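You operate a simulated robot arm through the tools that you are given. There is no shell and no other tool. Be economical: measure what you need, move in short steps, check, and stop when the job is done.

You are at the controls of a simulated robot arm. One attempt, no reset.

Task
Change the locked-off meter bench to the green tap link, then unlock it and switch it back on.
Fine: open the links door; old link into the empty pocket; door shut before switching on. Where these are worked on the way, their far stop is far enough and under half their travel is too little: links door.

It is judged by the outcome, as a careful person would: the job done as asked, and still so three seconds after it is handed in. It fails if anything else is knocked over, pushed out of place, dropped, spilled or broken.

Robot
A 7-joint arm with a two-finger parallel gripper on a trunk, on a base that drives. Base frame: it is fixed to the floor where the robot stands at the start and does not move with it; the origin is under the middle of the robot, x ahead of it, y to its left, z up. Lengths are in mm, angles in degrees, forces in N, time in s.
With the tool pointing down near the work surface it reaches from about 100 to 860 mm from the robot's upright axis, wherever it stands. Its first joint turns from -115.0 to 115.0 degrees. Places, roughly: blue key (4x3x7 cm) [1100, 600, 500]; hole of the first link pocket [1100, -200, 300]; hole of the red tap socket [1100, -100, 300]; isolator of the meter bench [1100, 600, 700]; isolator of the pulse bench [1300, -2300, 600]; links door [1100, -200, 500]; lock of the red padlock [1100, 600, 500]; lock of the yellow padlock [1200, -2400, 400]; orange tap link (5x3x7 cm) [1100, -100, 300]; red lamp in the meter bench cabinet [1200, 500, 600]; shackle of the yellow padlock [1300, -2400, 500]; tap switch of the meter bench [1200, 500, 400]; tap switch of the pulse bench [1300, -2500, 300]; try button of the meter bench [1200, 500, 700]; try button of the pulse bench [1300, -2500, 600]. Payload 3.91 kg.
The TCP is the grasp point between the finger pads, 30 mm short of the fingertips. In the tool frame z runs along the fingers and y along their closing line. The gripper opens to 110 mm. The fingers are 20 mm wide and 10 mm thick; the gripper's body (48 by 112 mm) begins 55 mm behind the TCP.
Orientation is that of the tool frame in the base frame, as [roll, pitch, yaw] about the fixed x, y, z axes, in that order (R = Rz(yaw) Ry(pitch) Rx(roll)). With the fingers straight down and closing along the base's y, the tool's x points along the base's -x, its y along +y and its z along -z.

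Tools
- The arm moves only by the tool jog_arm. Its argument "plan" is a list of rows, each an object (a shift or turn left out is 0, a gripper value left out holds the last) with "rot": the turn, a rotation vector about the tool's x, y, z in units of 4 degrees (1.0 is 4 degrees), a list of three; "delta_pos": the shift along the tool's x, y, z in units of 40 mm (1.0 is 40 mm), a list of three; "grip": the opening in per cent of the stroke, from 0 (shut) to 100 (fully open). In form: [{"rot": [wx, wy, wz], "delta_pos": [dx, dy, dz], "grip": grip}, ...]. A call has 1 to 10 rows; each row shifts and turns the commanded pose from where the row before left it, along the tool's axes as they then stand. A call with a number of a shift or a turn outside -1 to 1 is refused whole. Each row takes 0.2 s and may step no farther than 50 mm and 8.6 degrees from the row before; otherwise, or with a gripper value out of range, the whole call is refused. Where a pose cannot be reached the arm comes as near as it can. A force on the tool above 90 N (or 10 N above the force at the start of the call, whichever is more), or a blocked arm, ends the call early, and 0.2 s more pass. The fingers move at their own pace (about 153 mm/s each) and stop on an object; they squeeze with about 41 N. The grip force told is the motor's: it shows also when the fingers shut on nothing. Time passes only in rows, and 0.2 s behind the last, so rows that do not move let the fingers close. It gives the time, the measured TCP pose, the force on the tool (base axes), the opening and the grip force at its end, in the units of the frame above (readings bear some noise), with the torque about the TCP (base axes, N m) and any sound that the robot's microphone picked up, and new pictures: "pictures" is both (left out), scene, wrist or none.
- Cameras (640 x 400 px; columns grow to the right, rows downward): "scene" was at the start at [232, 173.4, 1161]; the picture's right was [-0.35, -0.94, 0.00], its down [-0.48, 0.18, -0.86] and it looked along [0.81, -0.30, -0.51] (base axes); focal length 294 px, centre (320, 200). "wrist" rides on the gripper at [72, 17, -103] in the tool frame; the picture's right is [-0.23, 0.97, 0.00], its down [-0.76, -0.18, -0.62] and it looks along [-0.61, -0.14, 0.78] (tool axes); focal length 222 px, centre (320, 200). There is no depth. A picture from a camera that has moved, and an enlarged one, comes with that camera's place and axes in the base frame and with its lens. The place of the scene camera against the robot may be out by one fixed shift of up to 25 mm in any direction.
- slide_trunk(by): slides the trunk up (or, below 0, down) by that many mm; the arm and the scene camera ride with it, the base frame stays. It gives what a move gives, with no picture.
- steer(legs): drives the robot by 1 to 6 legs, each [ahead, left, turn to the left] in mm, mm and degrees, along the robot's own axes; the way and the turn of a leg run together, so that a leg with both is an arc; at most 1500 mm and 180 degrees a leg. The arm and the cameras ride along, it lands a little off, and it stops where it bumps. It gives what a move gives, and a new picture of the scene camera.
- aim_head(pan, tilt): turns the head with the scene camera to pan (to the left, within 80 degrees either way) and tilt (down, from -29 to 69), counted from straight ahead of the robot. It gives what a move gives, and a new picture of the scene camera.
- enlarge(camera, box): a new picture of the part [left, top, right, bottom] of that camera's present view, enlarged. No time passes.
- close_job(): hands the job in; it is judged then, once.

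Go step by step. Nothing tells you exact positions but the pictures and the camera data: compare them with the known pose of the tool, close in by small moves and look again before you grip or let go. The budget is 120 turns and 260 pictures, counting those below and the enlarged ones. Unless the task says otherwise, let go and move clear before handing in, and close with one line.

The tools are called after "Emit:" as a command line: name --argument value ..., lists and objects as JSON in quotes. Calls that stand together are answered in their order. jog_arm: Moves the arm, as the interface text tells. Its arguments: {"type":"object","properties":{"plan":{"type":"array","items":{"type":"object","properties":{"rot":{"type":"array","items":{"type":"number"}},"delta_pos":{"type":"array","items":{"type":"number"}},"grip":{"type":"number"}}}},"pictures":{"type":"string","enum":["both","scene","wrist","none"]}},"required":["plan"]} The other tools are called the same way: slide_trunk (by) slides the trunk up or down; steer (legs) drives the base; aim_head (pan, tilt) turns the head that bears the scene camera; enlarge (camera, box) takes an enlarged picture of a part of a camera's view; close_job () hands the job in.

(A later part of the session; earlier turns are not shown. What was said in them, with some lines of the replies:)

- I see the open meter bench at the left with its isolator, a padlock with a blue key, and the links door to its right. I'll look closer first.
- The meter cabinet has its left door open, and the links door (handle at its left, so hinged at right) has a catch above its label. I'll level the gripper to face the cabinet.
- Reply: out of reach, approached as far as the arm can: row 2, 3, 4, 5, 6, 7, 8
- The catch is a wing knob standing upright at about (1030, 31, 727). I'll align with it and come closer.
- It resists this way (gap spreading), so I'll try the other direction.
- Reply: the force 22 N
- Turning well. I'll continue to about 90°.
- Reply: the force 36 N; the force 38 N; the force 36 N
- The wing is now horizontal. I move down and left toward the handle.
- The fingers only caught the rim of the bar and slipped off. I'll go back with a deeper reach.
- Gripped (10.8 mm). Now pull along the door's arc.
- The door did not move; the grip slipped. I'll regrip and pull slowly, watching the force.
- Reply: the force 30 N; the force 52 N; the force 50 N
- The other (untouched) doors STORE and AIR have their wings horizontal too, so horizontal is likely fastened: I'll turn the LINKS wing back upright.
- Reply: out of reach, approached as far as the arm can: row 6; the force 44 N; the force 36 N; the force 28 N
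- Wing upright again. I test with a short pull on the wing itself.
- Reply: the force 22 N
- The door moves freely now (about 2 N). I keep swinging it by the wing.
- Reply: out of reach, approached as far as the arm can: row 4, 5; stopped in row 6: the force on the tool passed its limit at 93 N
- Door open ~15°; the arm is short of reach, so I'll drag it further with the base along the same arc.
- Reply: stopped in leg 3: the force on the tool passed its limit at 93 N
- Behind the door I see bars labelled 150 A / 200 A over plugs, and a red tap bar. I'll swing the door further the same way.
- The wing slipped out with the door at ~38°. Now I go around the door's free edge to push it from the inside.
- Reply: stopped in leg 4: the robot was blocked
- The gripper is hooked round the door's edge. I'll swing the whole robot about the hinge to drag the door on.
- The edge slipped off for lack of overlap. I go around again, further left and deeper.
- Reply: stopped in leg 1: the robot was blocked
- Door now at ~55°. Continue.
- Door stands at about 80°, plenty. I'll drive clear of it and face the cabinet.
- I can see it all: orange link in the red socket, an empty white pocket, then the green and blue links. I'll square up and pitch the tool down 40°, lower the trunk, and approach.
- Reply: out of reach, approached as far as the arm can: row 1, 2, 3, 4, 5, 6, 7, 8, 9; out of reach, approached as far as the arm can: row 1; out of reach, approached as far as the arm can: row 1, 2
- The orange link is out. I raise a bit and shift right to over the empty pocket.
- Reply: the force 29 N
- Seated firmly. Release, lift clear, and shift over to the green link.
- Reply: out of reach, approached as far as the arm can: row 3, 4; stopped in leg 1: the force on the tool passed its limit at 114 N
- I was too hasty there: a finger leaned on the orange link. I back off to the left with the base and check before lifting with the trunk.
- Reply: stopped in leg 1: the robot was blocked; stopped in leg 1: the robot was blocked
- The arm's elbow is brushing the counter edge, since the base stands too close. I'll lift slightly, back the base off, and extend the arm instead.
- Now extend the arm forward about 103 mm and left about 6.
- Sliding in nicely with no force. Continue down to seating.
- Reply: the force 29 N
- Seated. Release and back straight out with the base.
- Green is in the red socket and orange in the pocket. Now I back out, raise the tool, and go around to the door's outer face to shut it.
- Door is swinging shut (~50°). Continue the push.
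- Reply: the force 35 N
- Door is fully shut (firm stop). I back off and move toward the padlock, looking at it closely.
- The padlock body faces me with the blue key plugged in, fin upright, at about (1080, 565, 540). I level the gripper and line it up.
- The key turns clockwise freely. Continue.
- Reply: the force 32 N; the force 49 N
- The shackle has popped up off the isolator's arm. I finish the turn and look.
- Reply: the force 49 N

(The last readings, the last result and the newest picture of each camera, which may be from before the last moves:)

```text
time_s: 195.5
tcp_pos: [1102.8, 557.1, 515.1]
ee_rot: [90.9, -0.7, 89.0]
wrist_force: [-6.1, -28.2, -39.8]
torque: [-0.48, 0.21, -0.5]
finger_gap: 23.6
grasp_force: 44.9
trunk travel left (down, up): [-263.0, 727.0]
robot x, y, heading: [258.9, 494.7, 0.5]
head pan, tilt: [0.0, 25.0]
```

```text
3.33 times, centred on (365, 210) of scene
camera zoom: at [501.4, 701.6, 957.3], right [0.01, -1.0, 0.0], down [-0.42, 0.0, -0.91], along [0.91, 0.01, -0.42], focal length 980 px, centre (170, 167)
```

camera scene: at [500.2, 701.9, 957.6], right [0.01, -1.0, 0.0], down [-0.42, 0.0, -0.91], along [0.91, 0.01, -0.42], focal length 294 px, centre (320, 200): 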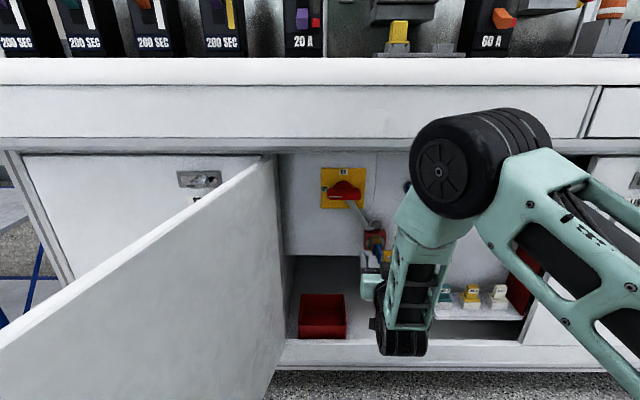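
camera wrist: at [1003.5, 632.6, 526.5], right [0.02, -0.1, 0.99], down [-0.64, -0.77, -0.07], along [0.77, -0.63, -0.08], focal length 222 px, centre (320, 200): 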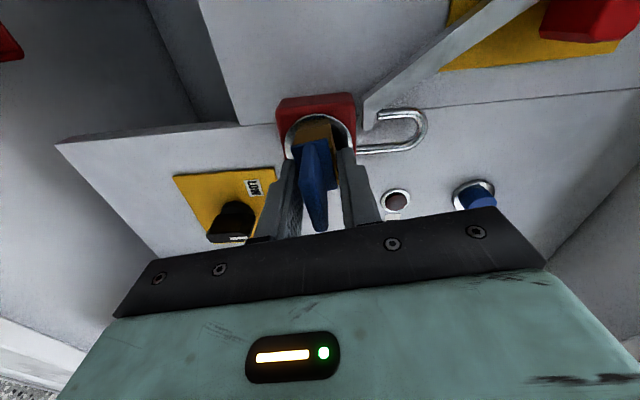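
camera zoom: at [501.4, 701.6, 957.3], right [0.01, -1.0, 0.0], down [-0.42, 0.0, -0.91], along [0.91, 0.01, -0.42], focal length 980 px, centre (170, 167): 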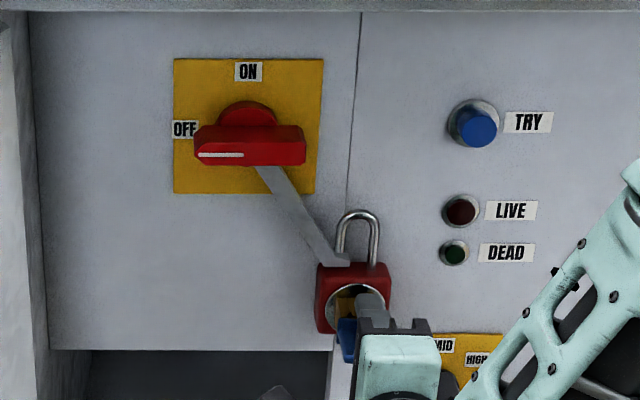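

Emit:
jog_arm --plan '[{"grip": 45}, {"grip": 45}, {}, {"delta_pos": [0, 0, -0.8]}, {"delta_pos": [0, 0, -0.8]}, {"delta_pos": [0, 0, -0.8]}, {}]' --pictures "both"

Emit:
enlarge --camera "scene" --box '[310, 150, 420, 270]'

```text
time_s: 197.1
tcp_pos: [1008.1, 562.3, 521.9]
ee_rot: [90.3, -0.8, 89.4]
wrist_force: [-0.8, 0.7, -0.3]
torque: [0.0, -0.03, 0.05]
finger_gap: 49.6
grasp_force: 0.0
trunk travel left (down, up): [-263.0, 727.0]
robot x, y, heading: [259.5, 495.7, 0.4]
head pan, tilt: [0.0, 25.0]
camera scene: at [500.2, 701.9, 957.7], right [0.01, -1.0, 0.0], down [-0.42, 0.0, -0.91], along [0.91, 0.01, -0.42], focal length 294 px, centre (320, 200)
camera wrist: at [905.5, 634.2, 542.8], right [0.0, -0.24, 0.97], down [-0.63, -0.75, -0.18], along [0.78, -0.61, -0.16], focal length 222 px, centre (320, 200)
```

scene: 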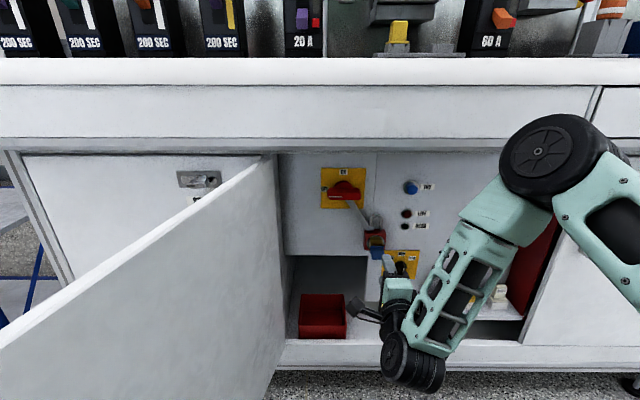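
wrist: 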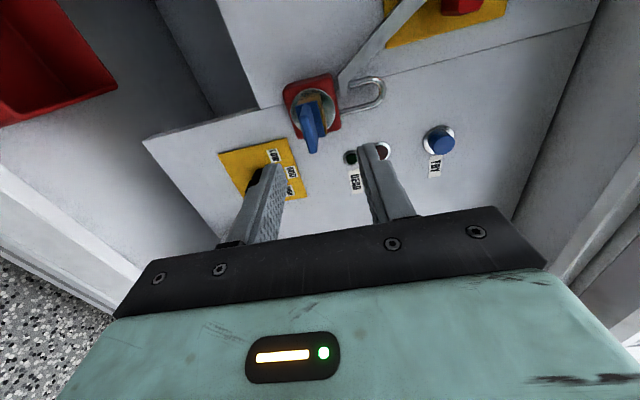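

```text
3.33 times, centred on (365, 210) of scene
camera zoom: at [500.2, 701.9, 957.7], right [0.01, -1.0, 0.0], down [-0.42, 0.0, -0.91], along [0.91, 0.01, -0.42], focal length 980 px, centre (170, 167)
```

zoom: 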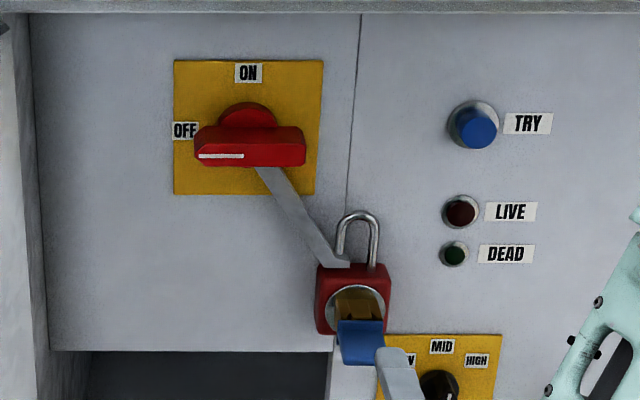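

Unlocked: shackle is up, key stays put. Now I move up to the isolator handle (bar horizontal at OFF, about (1110, 646, 664)).

Emit:
jog_arm --plan '[{"delta_pos": [0.52, 0.88, -0.3]}, {"delta_pos": [0.52, 0.88, 0]}, {"delta_pos": [0.52, 0.88, 0]}, {"delta_pos": [0.52, 0.88, 0]}, {}]' --pictures "both"

```text
time_s: 198.3
tcp_pos: [999.1, 644.1, 663.8]
ee_rot: [90.4, -0.9, 89.6]
wrist_force: [-0.8, 0.2, -0.7]
torque: [-0.02, -0.01, 0.02]
finger_gap: 49.6
grasp_force: 0.1
trunk travel left (down, up): [-263.0, 727.0]
robot x, y, heading: [263.2, 493.6, 0.5]
head pan, tilt: [0.0, 25.0]
camera scene: at [500.2, 701.9, 957.6], right [0.01, -1.0, 0.0], down [-0.42, 0.0, -0.91], along [0.91, 0.01, -0.42], focal length 294 px, centre (320, 200)
camera wrist: at [896.7, 716.7, 682.9], right [0.0, -0.24, 0.97], down [-0.63, -0.75, -0.18], along [0.78, -0.61, -0.16], focal length 222 px, centre (320, 200)
```

scene: 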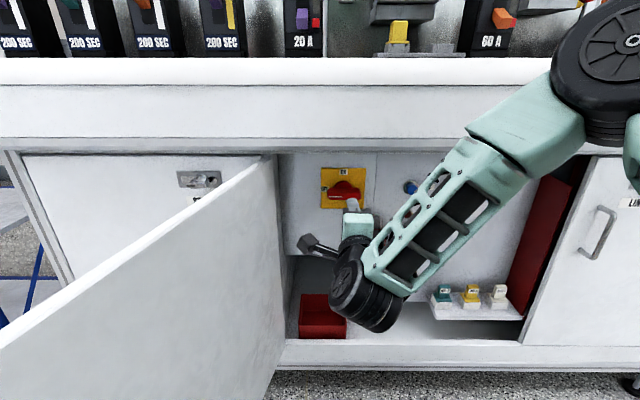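
wrist: 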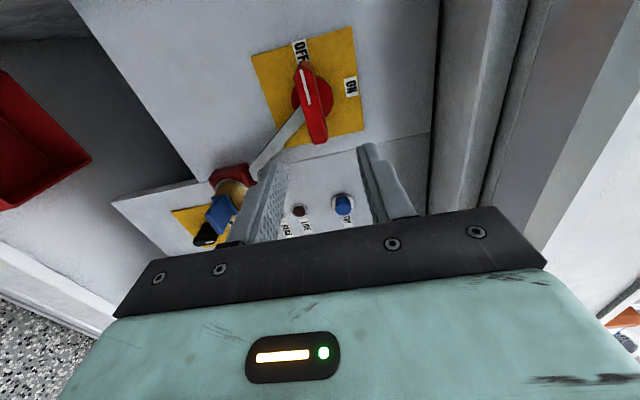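

Emit:
jog_arm --plan '[{"delta_pos": [0.2, -0.1, 0.75]}, {"delta_pos": [0, 0, 0.75]}, {}]' --pictures "wrist"

```text
time_s: 199.1
tcp_pos: [1056.9, 652.4, 658.4]
ee_rot: [90.4, -0.8, 89.4]
wrist_force: [0.0, 0.2, 0.6]
torque: [0.03, -0.02, 0.01]
finger_gap: 49.6
grasp_force: 0.1
trunk travel left (down, up): [-263.0, 727.0]
robot x, y, heading: [259.3, 495.1, 0.3]
head pan, tilt: [0.0, 25.0]
camera wrist: at [955.8, 725.0, 677.9], right [0.01, -0.24, 0.97], down [-0.63, -0.75, -0.18], along [0.78, -0.61, -0.16], focal length 222 px, centre (320, 200)
```

wrist: 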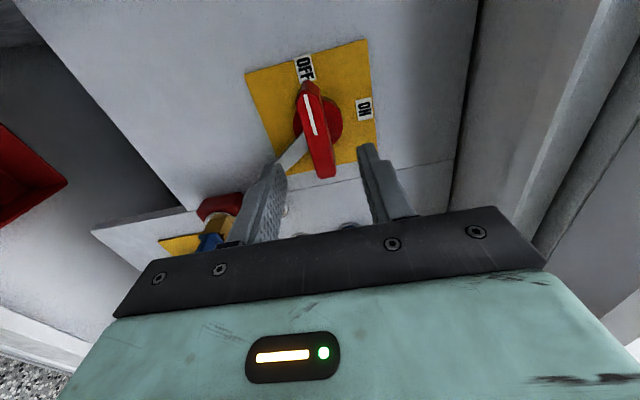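

Emit:
steer --legs '[[50, 0, 0]]'

Emit:
jog_arm --plan '[{"delta_pos": [0, -0.08, 0.3]}, {}]' --pictures "wrist"

```text
time_s: 200.0
tcp_pos: [1109.4, 652.5, 657.7]
ee_rot: [90.5, -0.9, 89.5]
wrist_force: [-0.3, -0.6, -0.4]
torque: [0.01, -0.01, 0.01]
finger_gap: 49.5
grasp_force: 0.1
trunk travel left (down, up): [-263.0, 727.0]
robot x, y, heading: [312.9, 498.8, 0.5]
head pan, tilt: [0.0, 25.0]
camera scene: at [551.0, 702.5, 957.6], right [0.01, -1.0, 0.0], down [-0.42, 0.0, -0.91], along [0.91, 0.01, -0.42], focal length 294 px, centre (320, 200)
```

scene: 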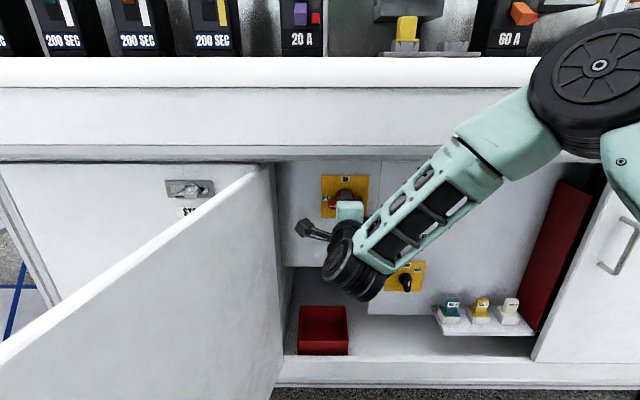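

```text
time_s: 200.6
tcp_pos: [1118.5, 651.5, 654.3]
ee_rot: [90.4, -0.8, 89.5]
wrist_force: [0.4, -1.0, -0.9]
torque: [0.0, -0.02, 0.02]
finger_gap: 49.2
grasp_force: 0.0
trunk travel left (down, up): [-263.0, 727.0]
robot x, y, heading: [312.5, 499.1, 0.6]
head pan, tilt: [0.0, 25.0]
camera wrist: at [1018.2, 725.2, 674.2], right [0.0, -0.24, 0.97], down [-0.63, -0.75, -0.18], along [0.78, -0.61, -0.16], focal length 222 px, centre (320, 200)
```

wrist: 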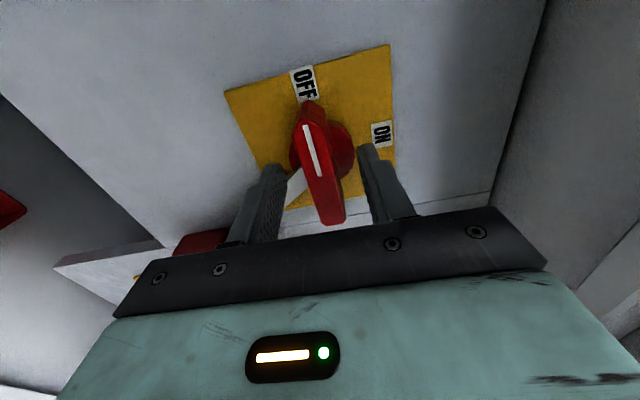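

Emit:
jog_arm --plan '[{"delta_pos": [0, 0, 0.22]}, {}, {"grip": 0}, {"grip": 0}, {"grip": 0}]' --pictures "wrist"

```text
time_s: 201.8
tcp_pos: [1127.5, 652.9, 655.3]
ee_rot: [90.3, -0.9, 89.6]
wrist_force: [1.2, -0.2, 5.3]
torque: [0.03, -1.11, -0.58]
finger_gap: 19.1
grasp_force: 45.4
trunk travel left (down, up): [-263.0, 727.0]
robot x, y, heading: [314.0, 497.3, 0.4]
head pan, tilt: [0.0, 25.0]
camera wrist: at [1026.5, 725.5, 674.7], right [0.0, -0.24, 0.97], down [-0.63, -0.75, -0.19], along [0.78, -0.61, -0.15], focal length 222 px, centre (320, 200)
```

wrist: 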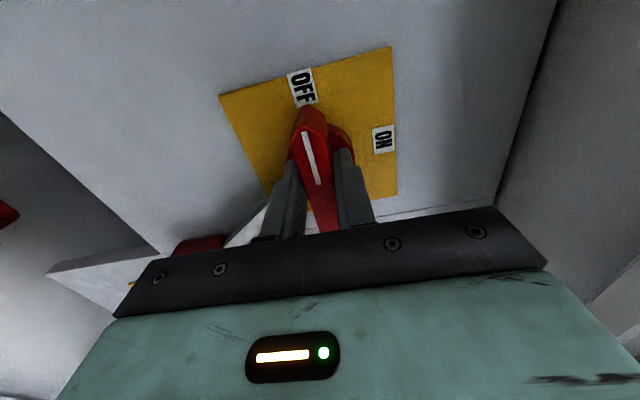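

Gripped. Now turn clockwise toward ON.

Emit:
jog_arm --plan '[{"rot": [0, 0, 1]}, {"rot": [0, 0, 1]}, {"rot": [0, 0, 1]}, {"rot": [0, 0, 1]}, {"rot": [0, 0, 1]}, {}]' --pictures "wrist"

```text
time_s: 203.2
tcp_pos: [1127.6, 652.2, 655.8]
ee_rot: [90.3, -20.9, 89.4]
wrist_force: [-8.6, -9.9, 10.4]
torque: [-0.14, -1.02, 0.54]
finger_gap: 18.9
grasp_force: 45.0
trunk travel left (down, up): [-263.0, 727.0]
robot x, y, heading: [314.8, 501.4, 0.6]
head pan, tilt: [0.0, 25.0]
camera wrist: at [1026.6, 714.8, 699.2], right [0.0, -0.56, 0.83], down [-0.63, -0.64, -0.43], along [0.78, -0.52, -0.35], focal length 222 px, centre (320, 200)
```

wrist: 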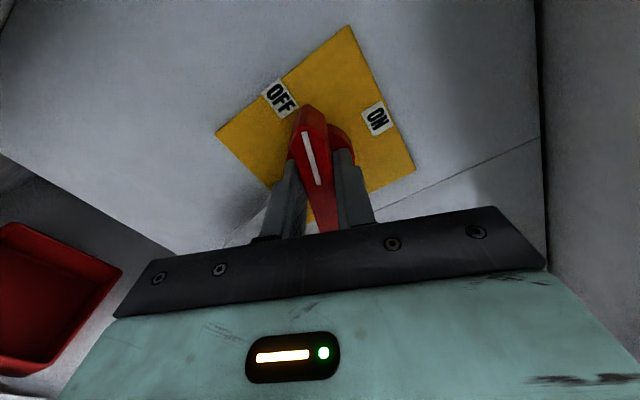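

Turning well. Continue.

Emit:
jog_arm --plan '[{"rot": [0, 0, 1]}, {"rot": [0, 0, 1]}, {"rot": [0, 0, 1]}, {"rot": [0, 0, 1]}, {"rot": [0, 0, 1]}, {"rot": [0, 0, 1]}, {"rot": [0, 0, 1]}, {"rot": [0, 0, 1]}, {"rot": [0, 0, 1]}, {}]' --pictures "wrist"

```text
time_s: 205.4
tcp_pos: [1128.1, 652.3, 656.9]
ee_rot: [90.4, -57.0, 89.2]
wrist_force: [-17.8, -21.2, 22.7]
torque: [-0.04, 1.18, -0.01]
finger_gap: 19.0
grasp_force: 45.2
trunk travel left (down, up): [-263.0, 727.0]
robot x, y, heading: [314.6, 495.9, 0.6]
head pan, tilt: [0.0, 25.0]
camera wrist: at [1026.5, 677.7, 728.5], right [-0.01, -0.94, 0.34], down [-0.63, -0.26, -0.73], along [0.78, -0.22, -0.59], focal length 222 px, centre (320, 200)
```

wrist: 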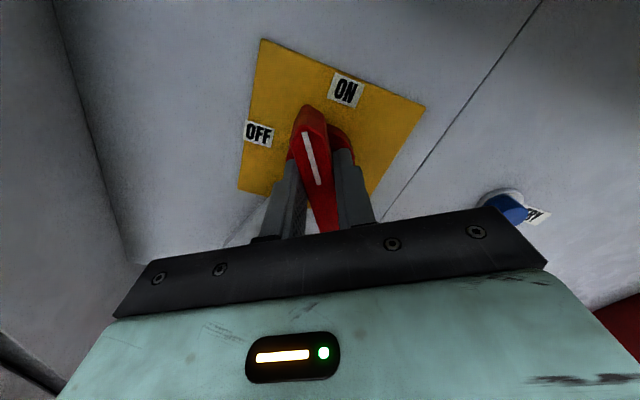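

Emit:
jog_arm --plan '[{"rot": [0, 0, 1]}, {"rot": [0, 0, 1]}, {"rot": [0, 0, 1]}, {"rot": [0, 0, 1]}, {"rot": [0, 0, 1]}, {"rot": [0, 0, 1]}, {"rot": [0, 0, 1]}, {"rot": [0, 0, 1]}, {"rot": [0, 0, 0.5]}, {}]' --pictures "both"

```text
time_s: 207.6
tcp_pos: [1128.5, 650.0, 658.4]
ee_rot: [-97.7, -89.1, -83.2]
wrist_force: [-16.1, -35.8, 22.1]
torque: [-0.77, -0.12, 0.66]
finger_gap: 19.3
grasp_force: 45.2
trunk travel left (down, up): [-263.0, 727.0]
robot x, y, heading: [313.1, 498.5, 0.7]
head pan, tilt: [0.0, 25.0]
camera scene: at [550.1, 701.6, 958.2], right [0.01, -1.0, 0.0], down [-0.42, 0.0, -0.91], along [0.91, 0.01, -0.42], focal length 294 px, centre (320, 200)
camera wrist: at [1026.5, 633.5, 730.5], right [-0.01, -0.97, -0.24], down [-0.62, 0.2, -0.76], along [0.78, 0.14, -0.61], focal length 222 px, centre (320, 200)
```

scene: 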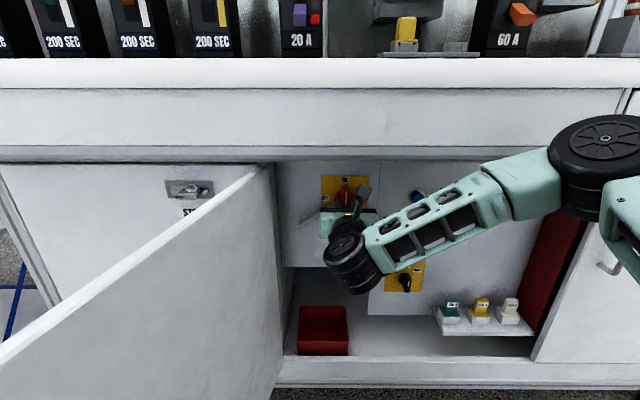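
wrist: 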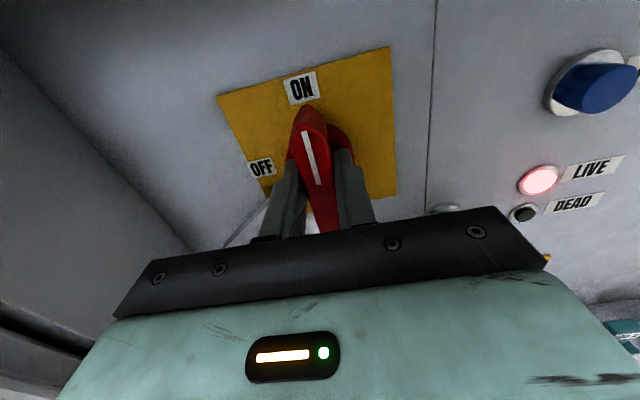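

ON, and the LIVE lamp is lit. Release and back straight away.

Emit:
jog_arm --plan '[{"grip": 50}, {"grip": 50}, {}, {"delta_pos": [0, 0, -0.6]}, {"delta_pos": [0, 0, -0.6]}, {}]' --pictures "none"

Emit:
steer --legs '[[-350, -100, 0]]'

Emit:
aim_head --pan -15 --tilt 25

Emit:
enlarge --camera "scene" --box '[180, 120, 420, 270]'

```text
time_s: 209.0
tcp_pos: [1081.1, 652.5, 654.1]
ee_rot: [-113.2, -89.1, -67.4]
wrist_force: [0.2, 0.3, -0.6]
torque: [-0.02, -0.02, -0.02]
finger_gap: 55.2
grasp_force: 0.1
trunk travel left (down, up): [-263.0, 727.0]
robot x, y, heading: [313.7, 493.5, 0.5]
head pan, tilt: [0.0, 25.0]
```

```text
time_s: 211.3
tcp_pos: [731.0, 561.2, 653.2]
ee_rot: [-114.4, -89.1, -65.3]
wrist_force: [-0.7, -0.7, 1.0]
torque: [-0.03, 0.0, -0.01]
finger_gap: 55.0
grasp_force: 0.0
trunk travel left (down, up): [-263.0, 727.0]
robot x, y, heading: [-34.3, 396.4, 1.5]
head pan, tilt: [0.0, 25.0]
camera scene: at [199.7, 602.5, 957.7], right [0.02, -1.0, 0.0], down [-0.42, -0.01, -0.91], along [0.91, 0.02, -0.42], focal length 294 px, centre (320, 200)
```

scene: 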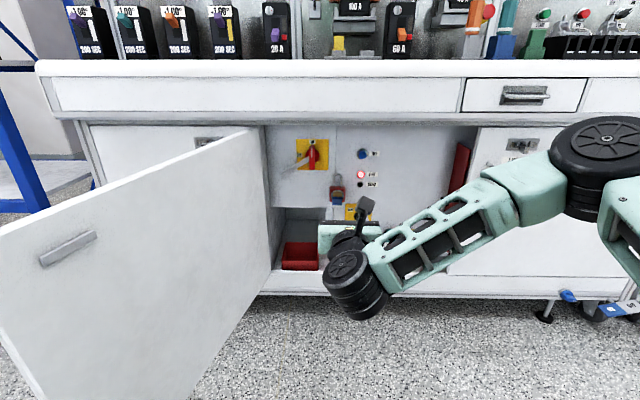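

```text
time_s: 212.1
tcp_pos: [729.3, 561.0, 654.6]
ee_rot: [-114.3, -89.1, -65.5]
wrist_force: [0.6, 0.4, 0.2]
torque: [0.01, 0.02, 0.0]
finger_gap: 54.9
grasp_force: 0.0
trunk travel left (down, up): [-263.0, 727.0]
robot x, y, heading: [-39.9, 390.0, 1.2]
head pan, tilt: [-15.0, 25.0]
camera scene: at [197.1, 578.6, 957.7], right [-0.24, -0.97, 0.0], down [-0.41, 0.1, -0.91], along [0.88, -0.21, -0.42], focal length 294 px, centre (320, 200)
```

scene: 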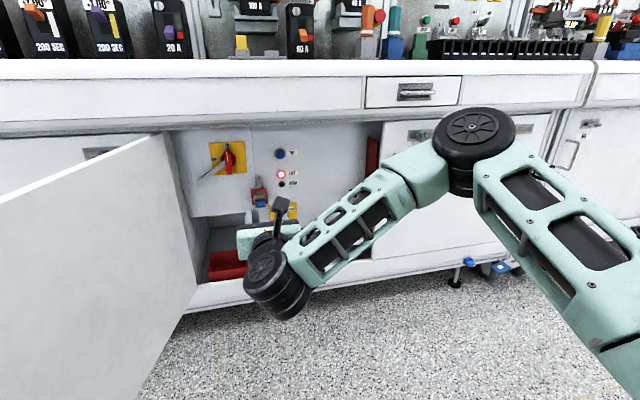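

```text
2.67 times, centred on (300, 195) of scene
camera zoom: at [197.1, 578.6, 957.7], right [-0.24, -0.97, 0.0], down [-0.41, 0.1, -0.91], along [0.88, -0.21, -0.42], focal length 784 px, centre (373, 213)
```

zoom: 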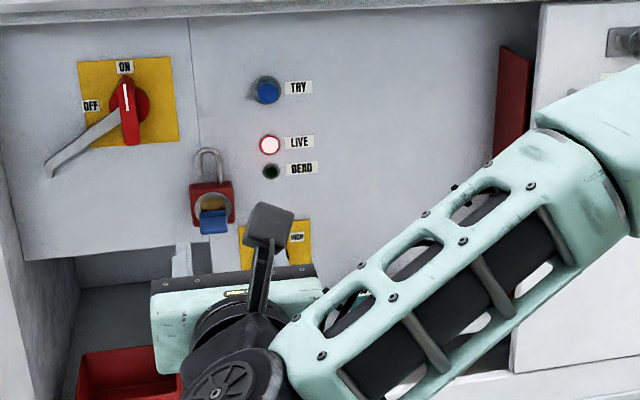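

Emit:
enlarge --camera "scene" --box '[350, 100, 590, 250]'

```text
2.67 times, centred on (470, 175) of scene
camera zoom: at [197.1, 578.6, 957.7], right [-0.24, -0.97, 0.0], down [-0.41, 0.1, -0.91], along [0.88, -0.21, -0.42], focal length 784 px, centre (-80, 267)
```

zoom: 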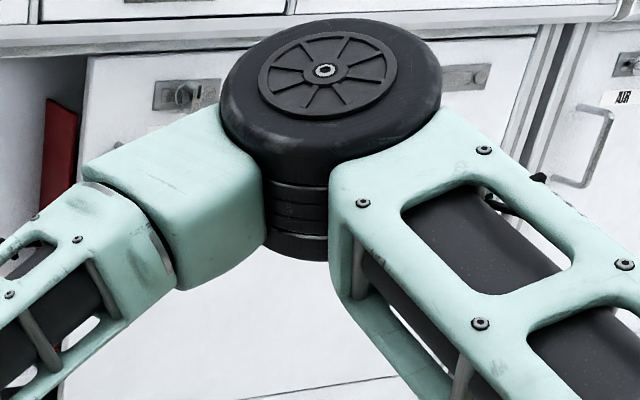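

The door is shut, the isolator is at ON with the LIVE lamp lit, and the arm is clear, so I'm handing the job in.

Emit:
close_job

```text
The job is handed in.
```

The job is handed in: the meter bench now has the green tap link in its red socket. The orange link is in the pocket that was empty, the links door is shut, the padlock is unlocked, and the isolator is at ON with the LIVE lamp lit.
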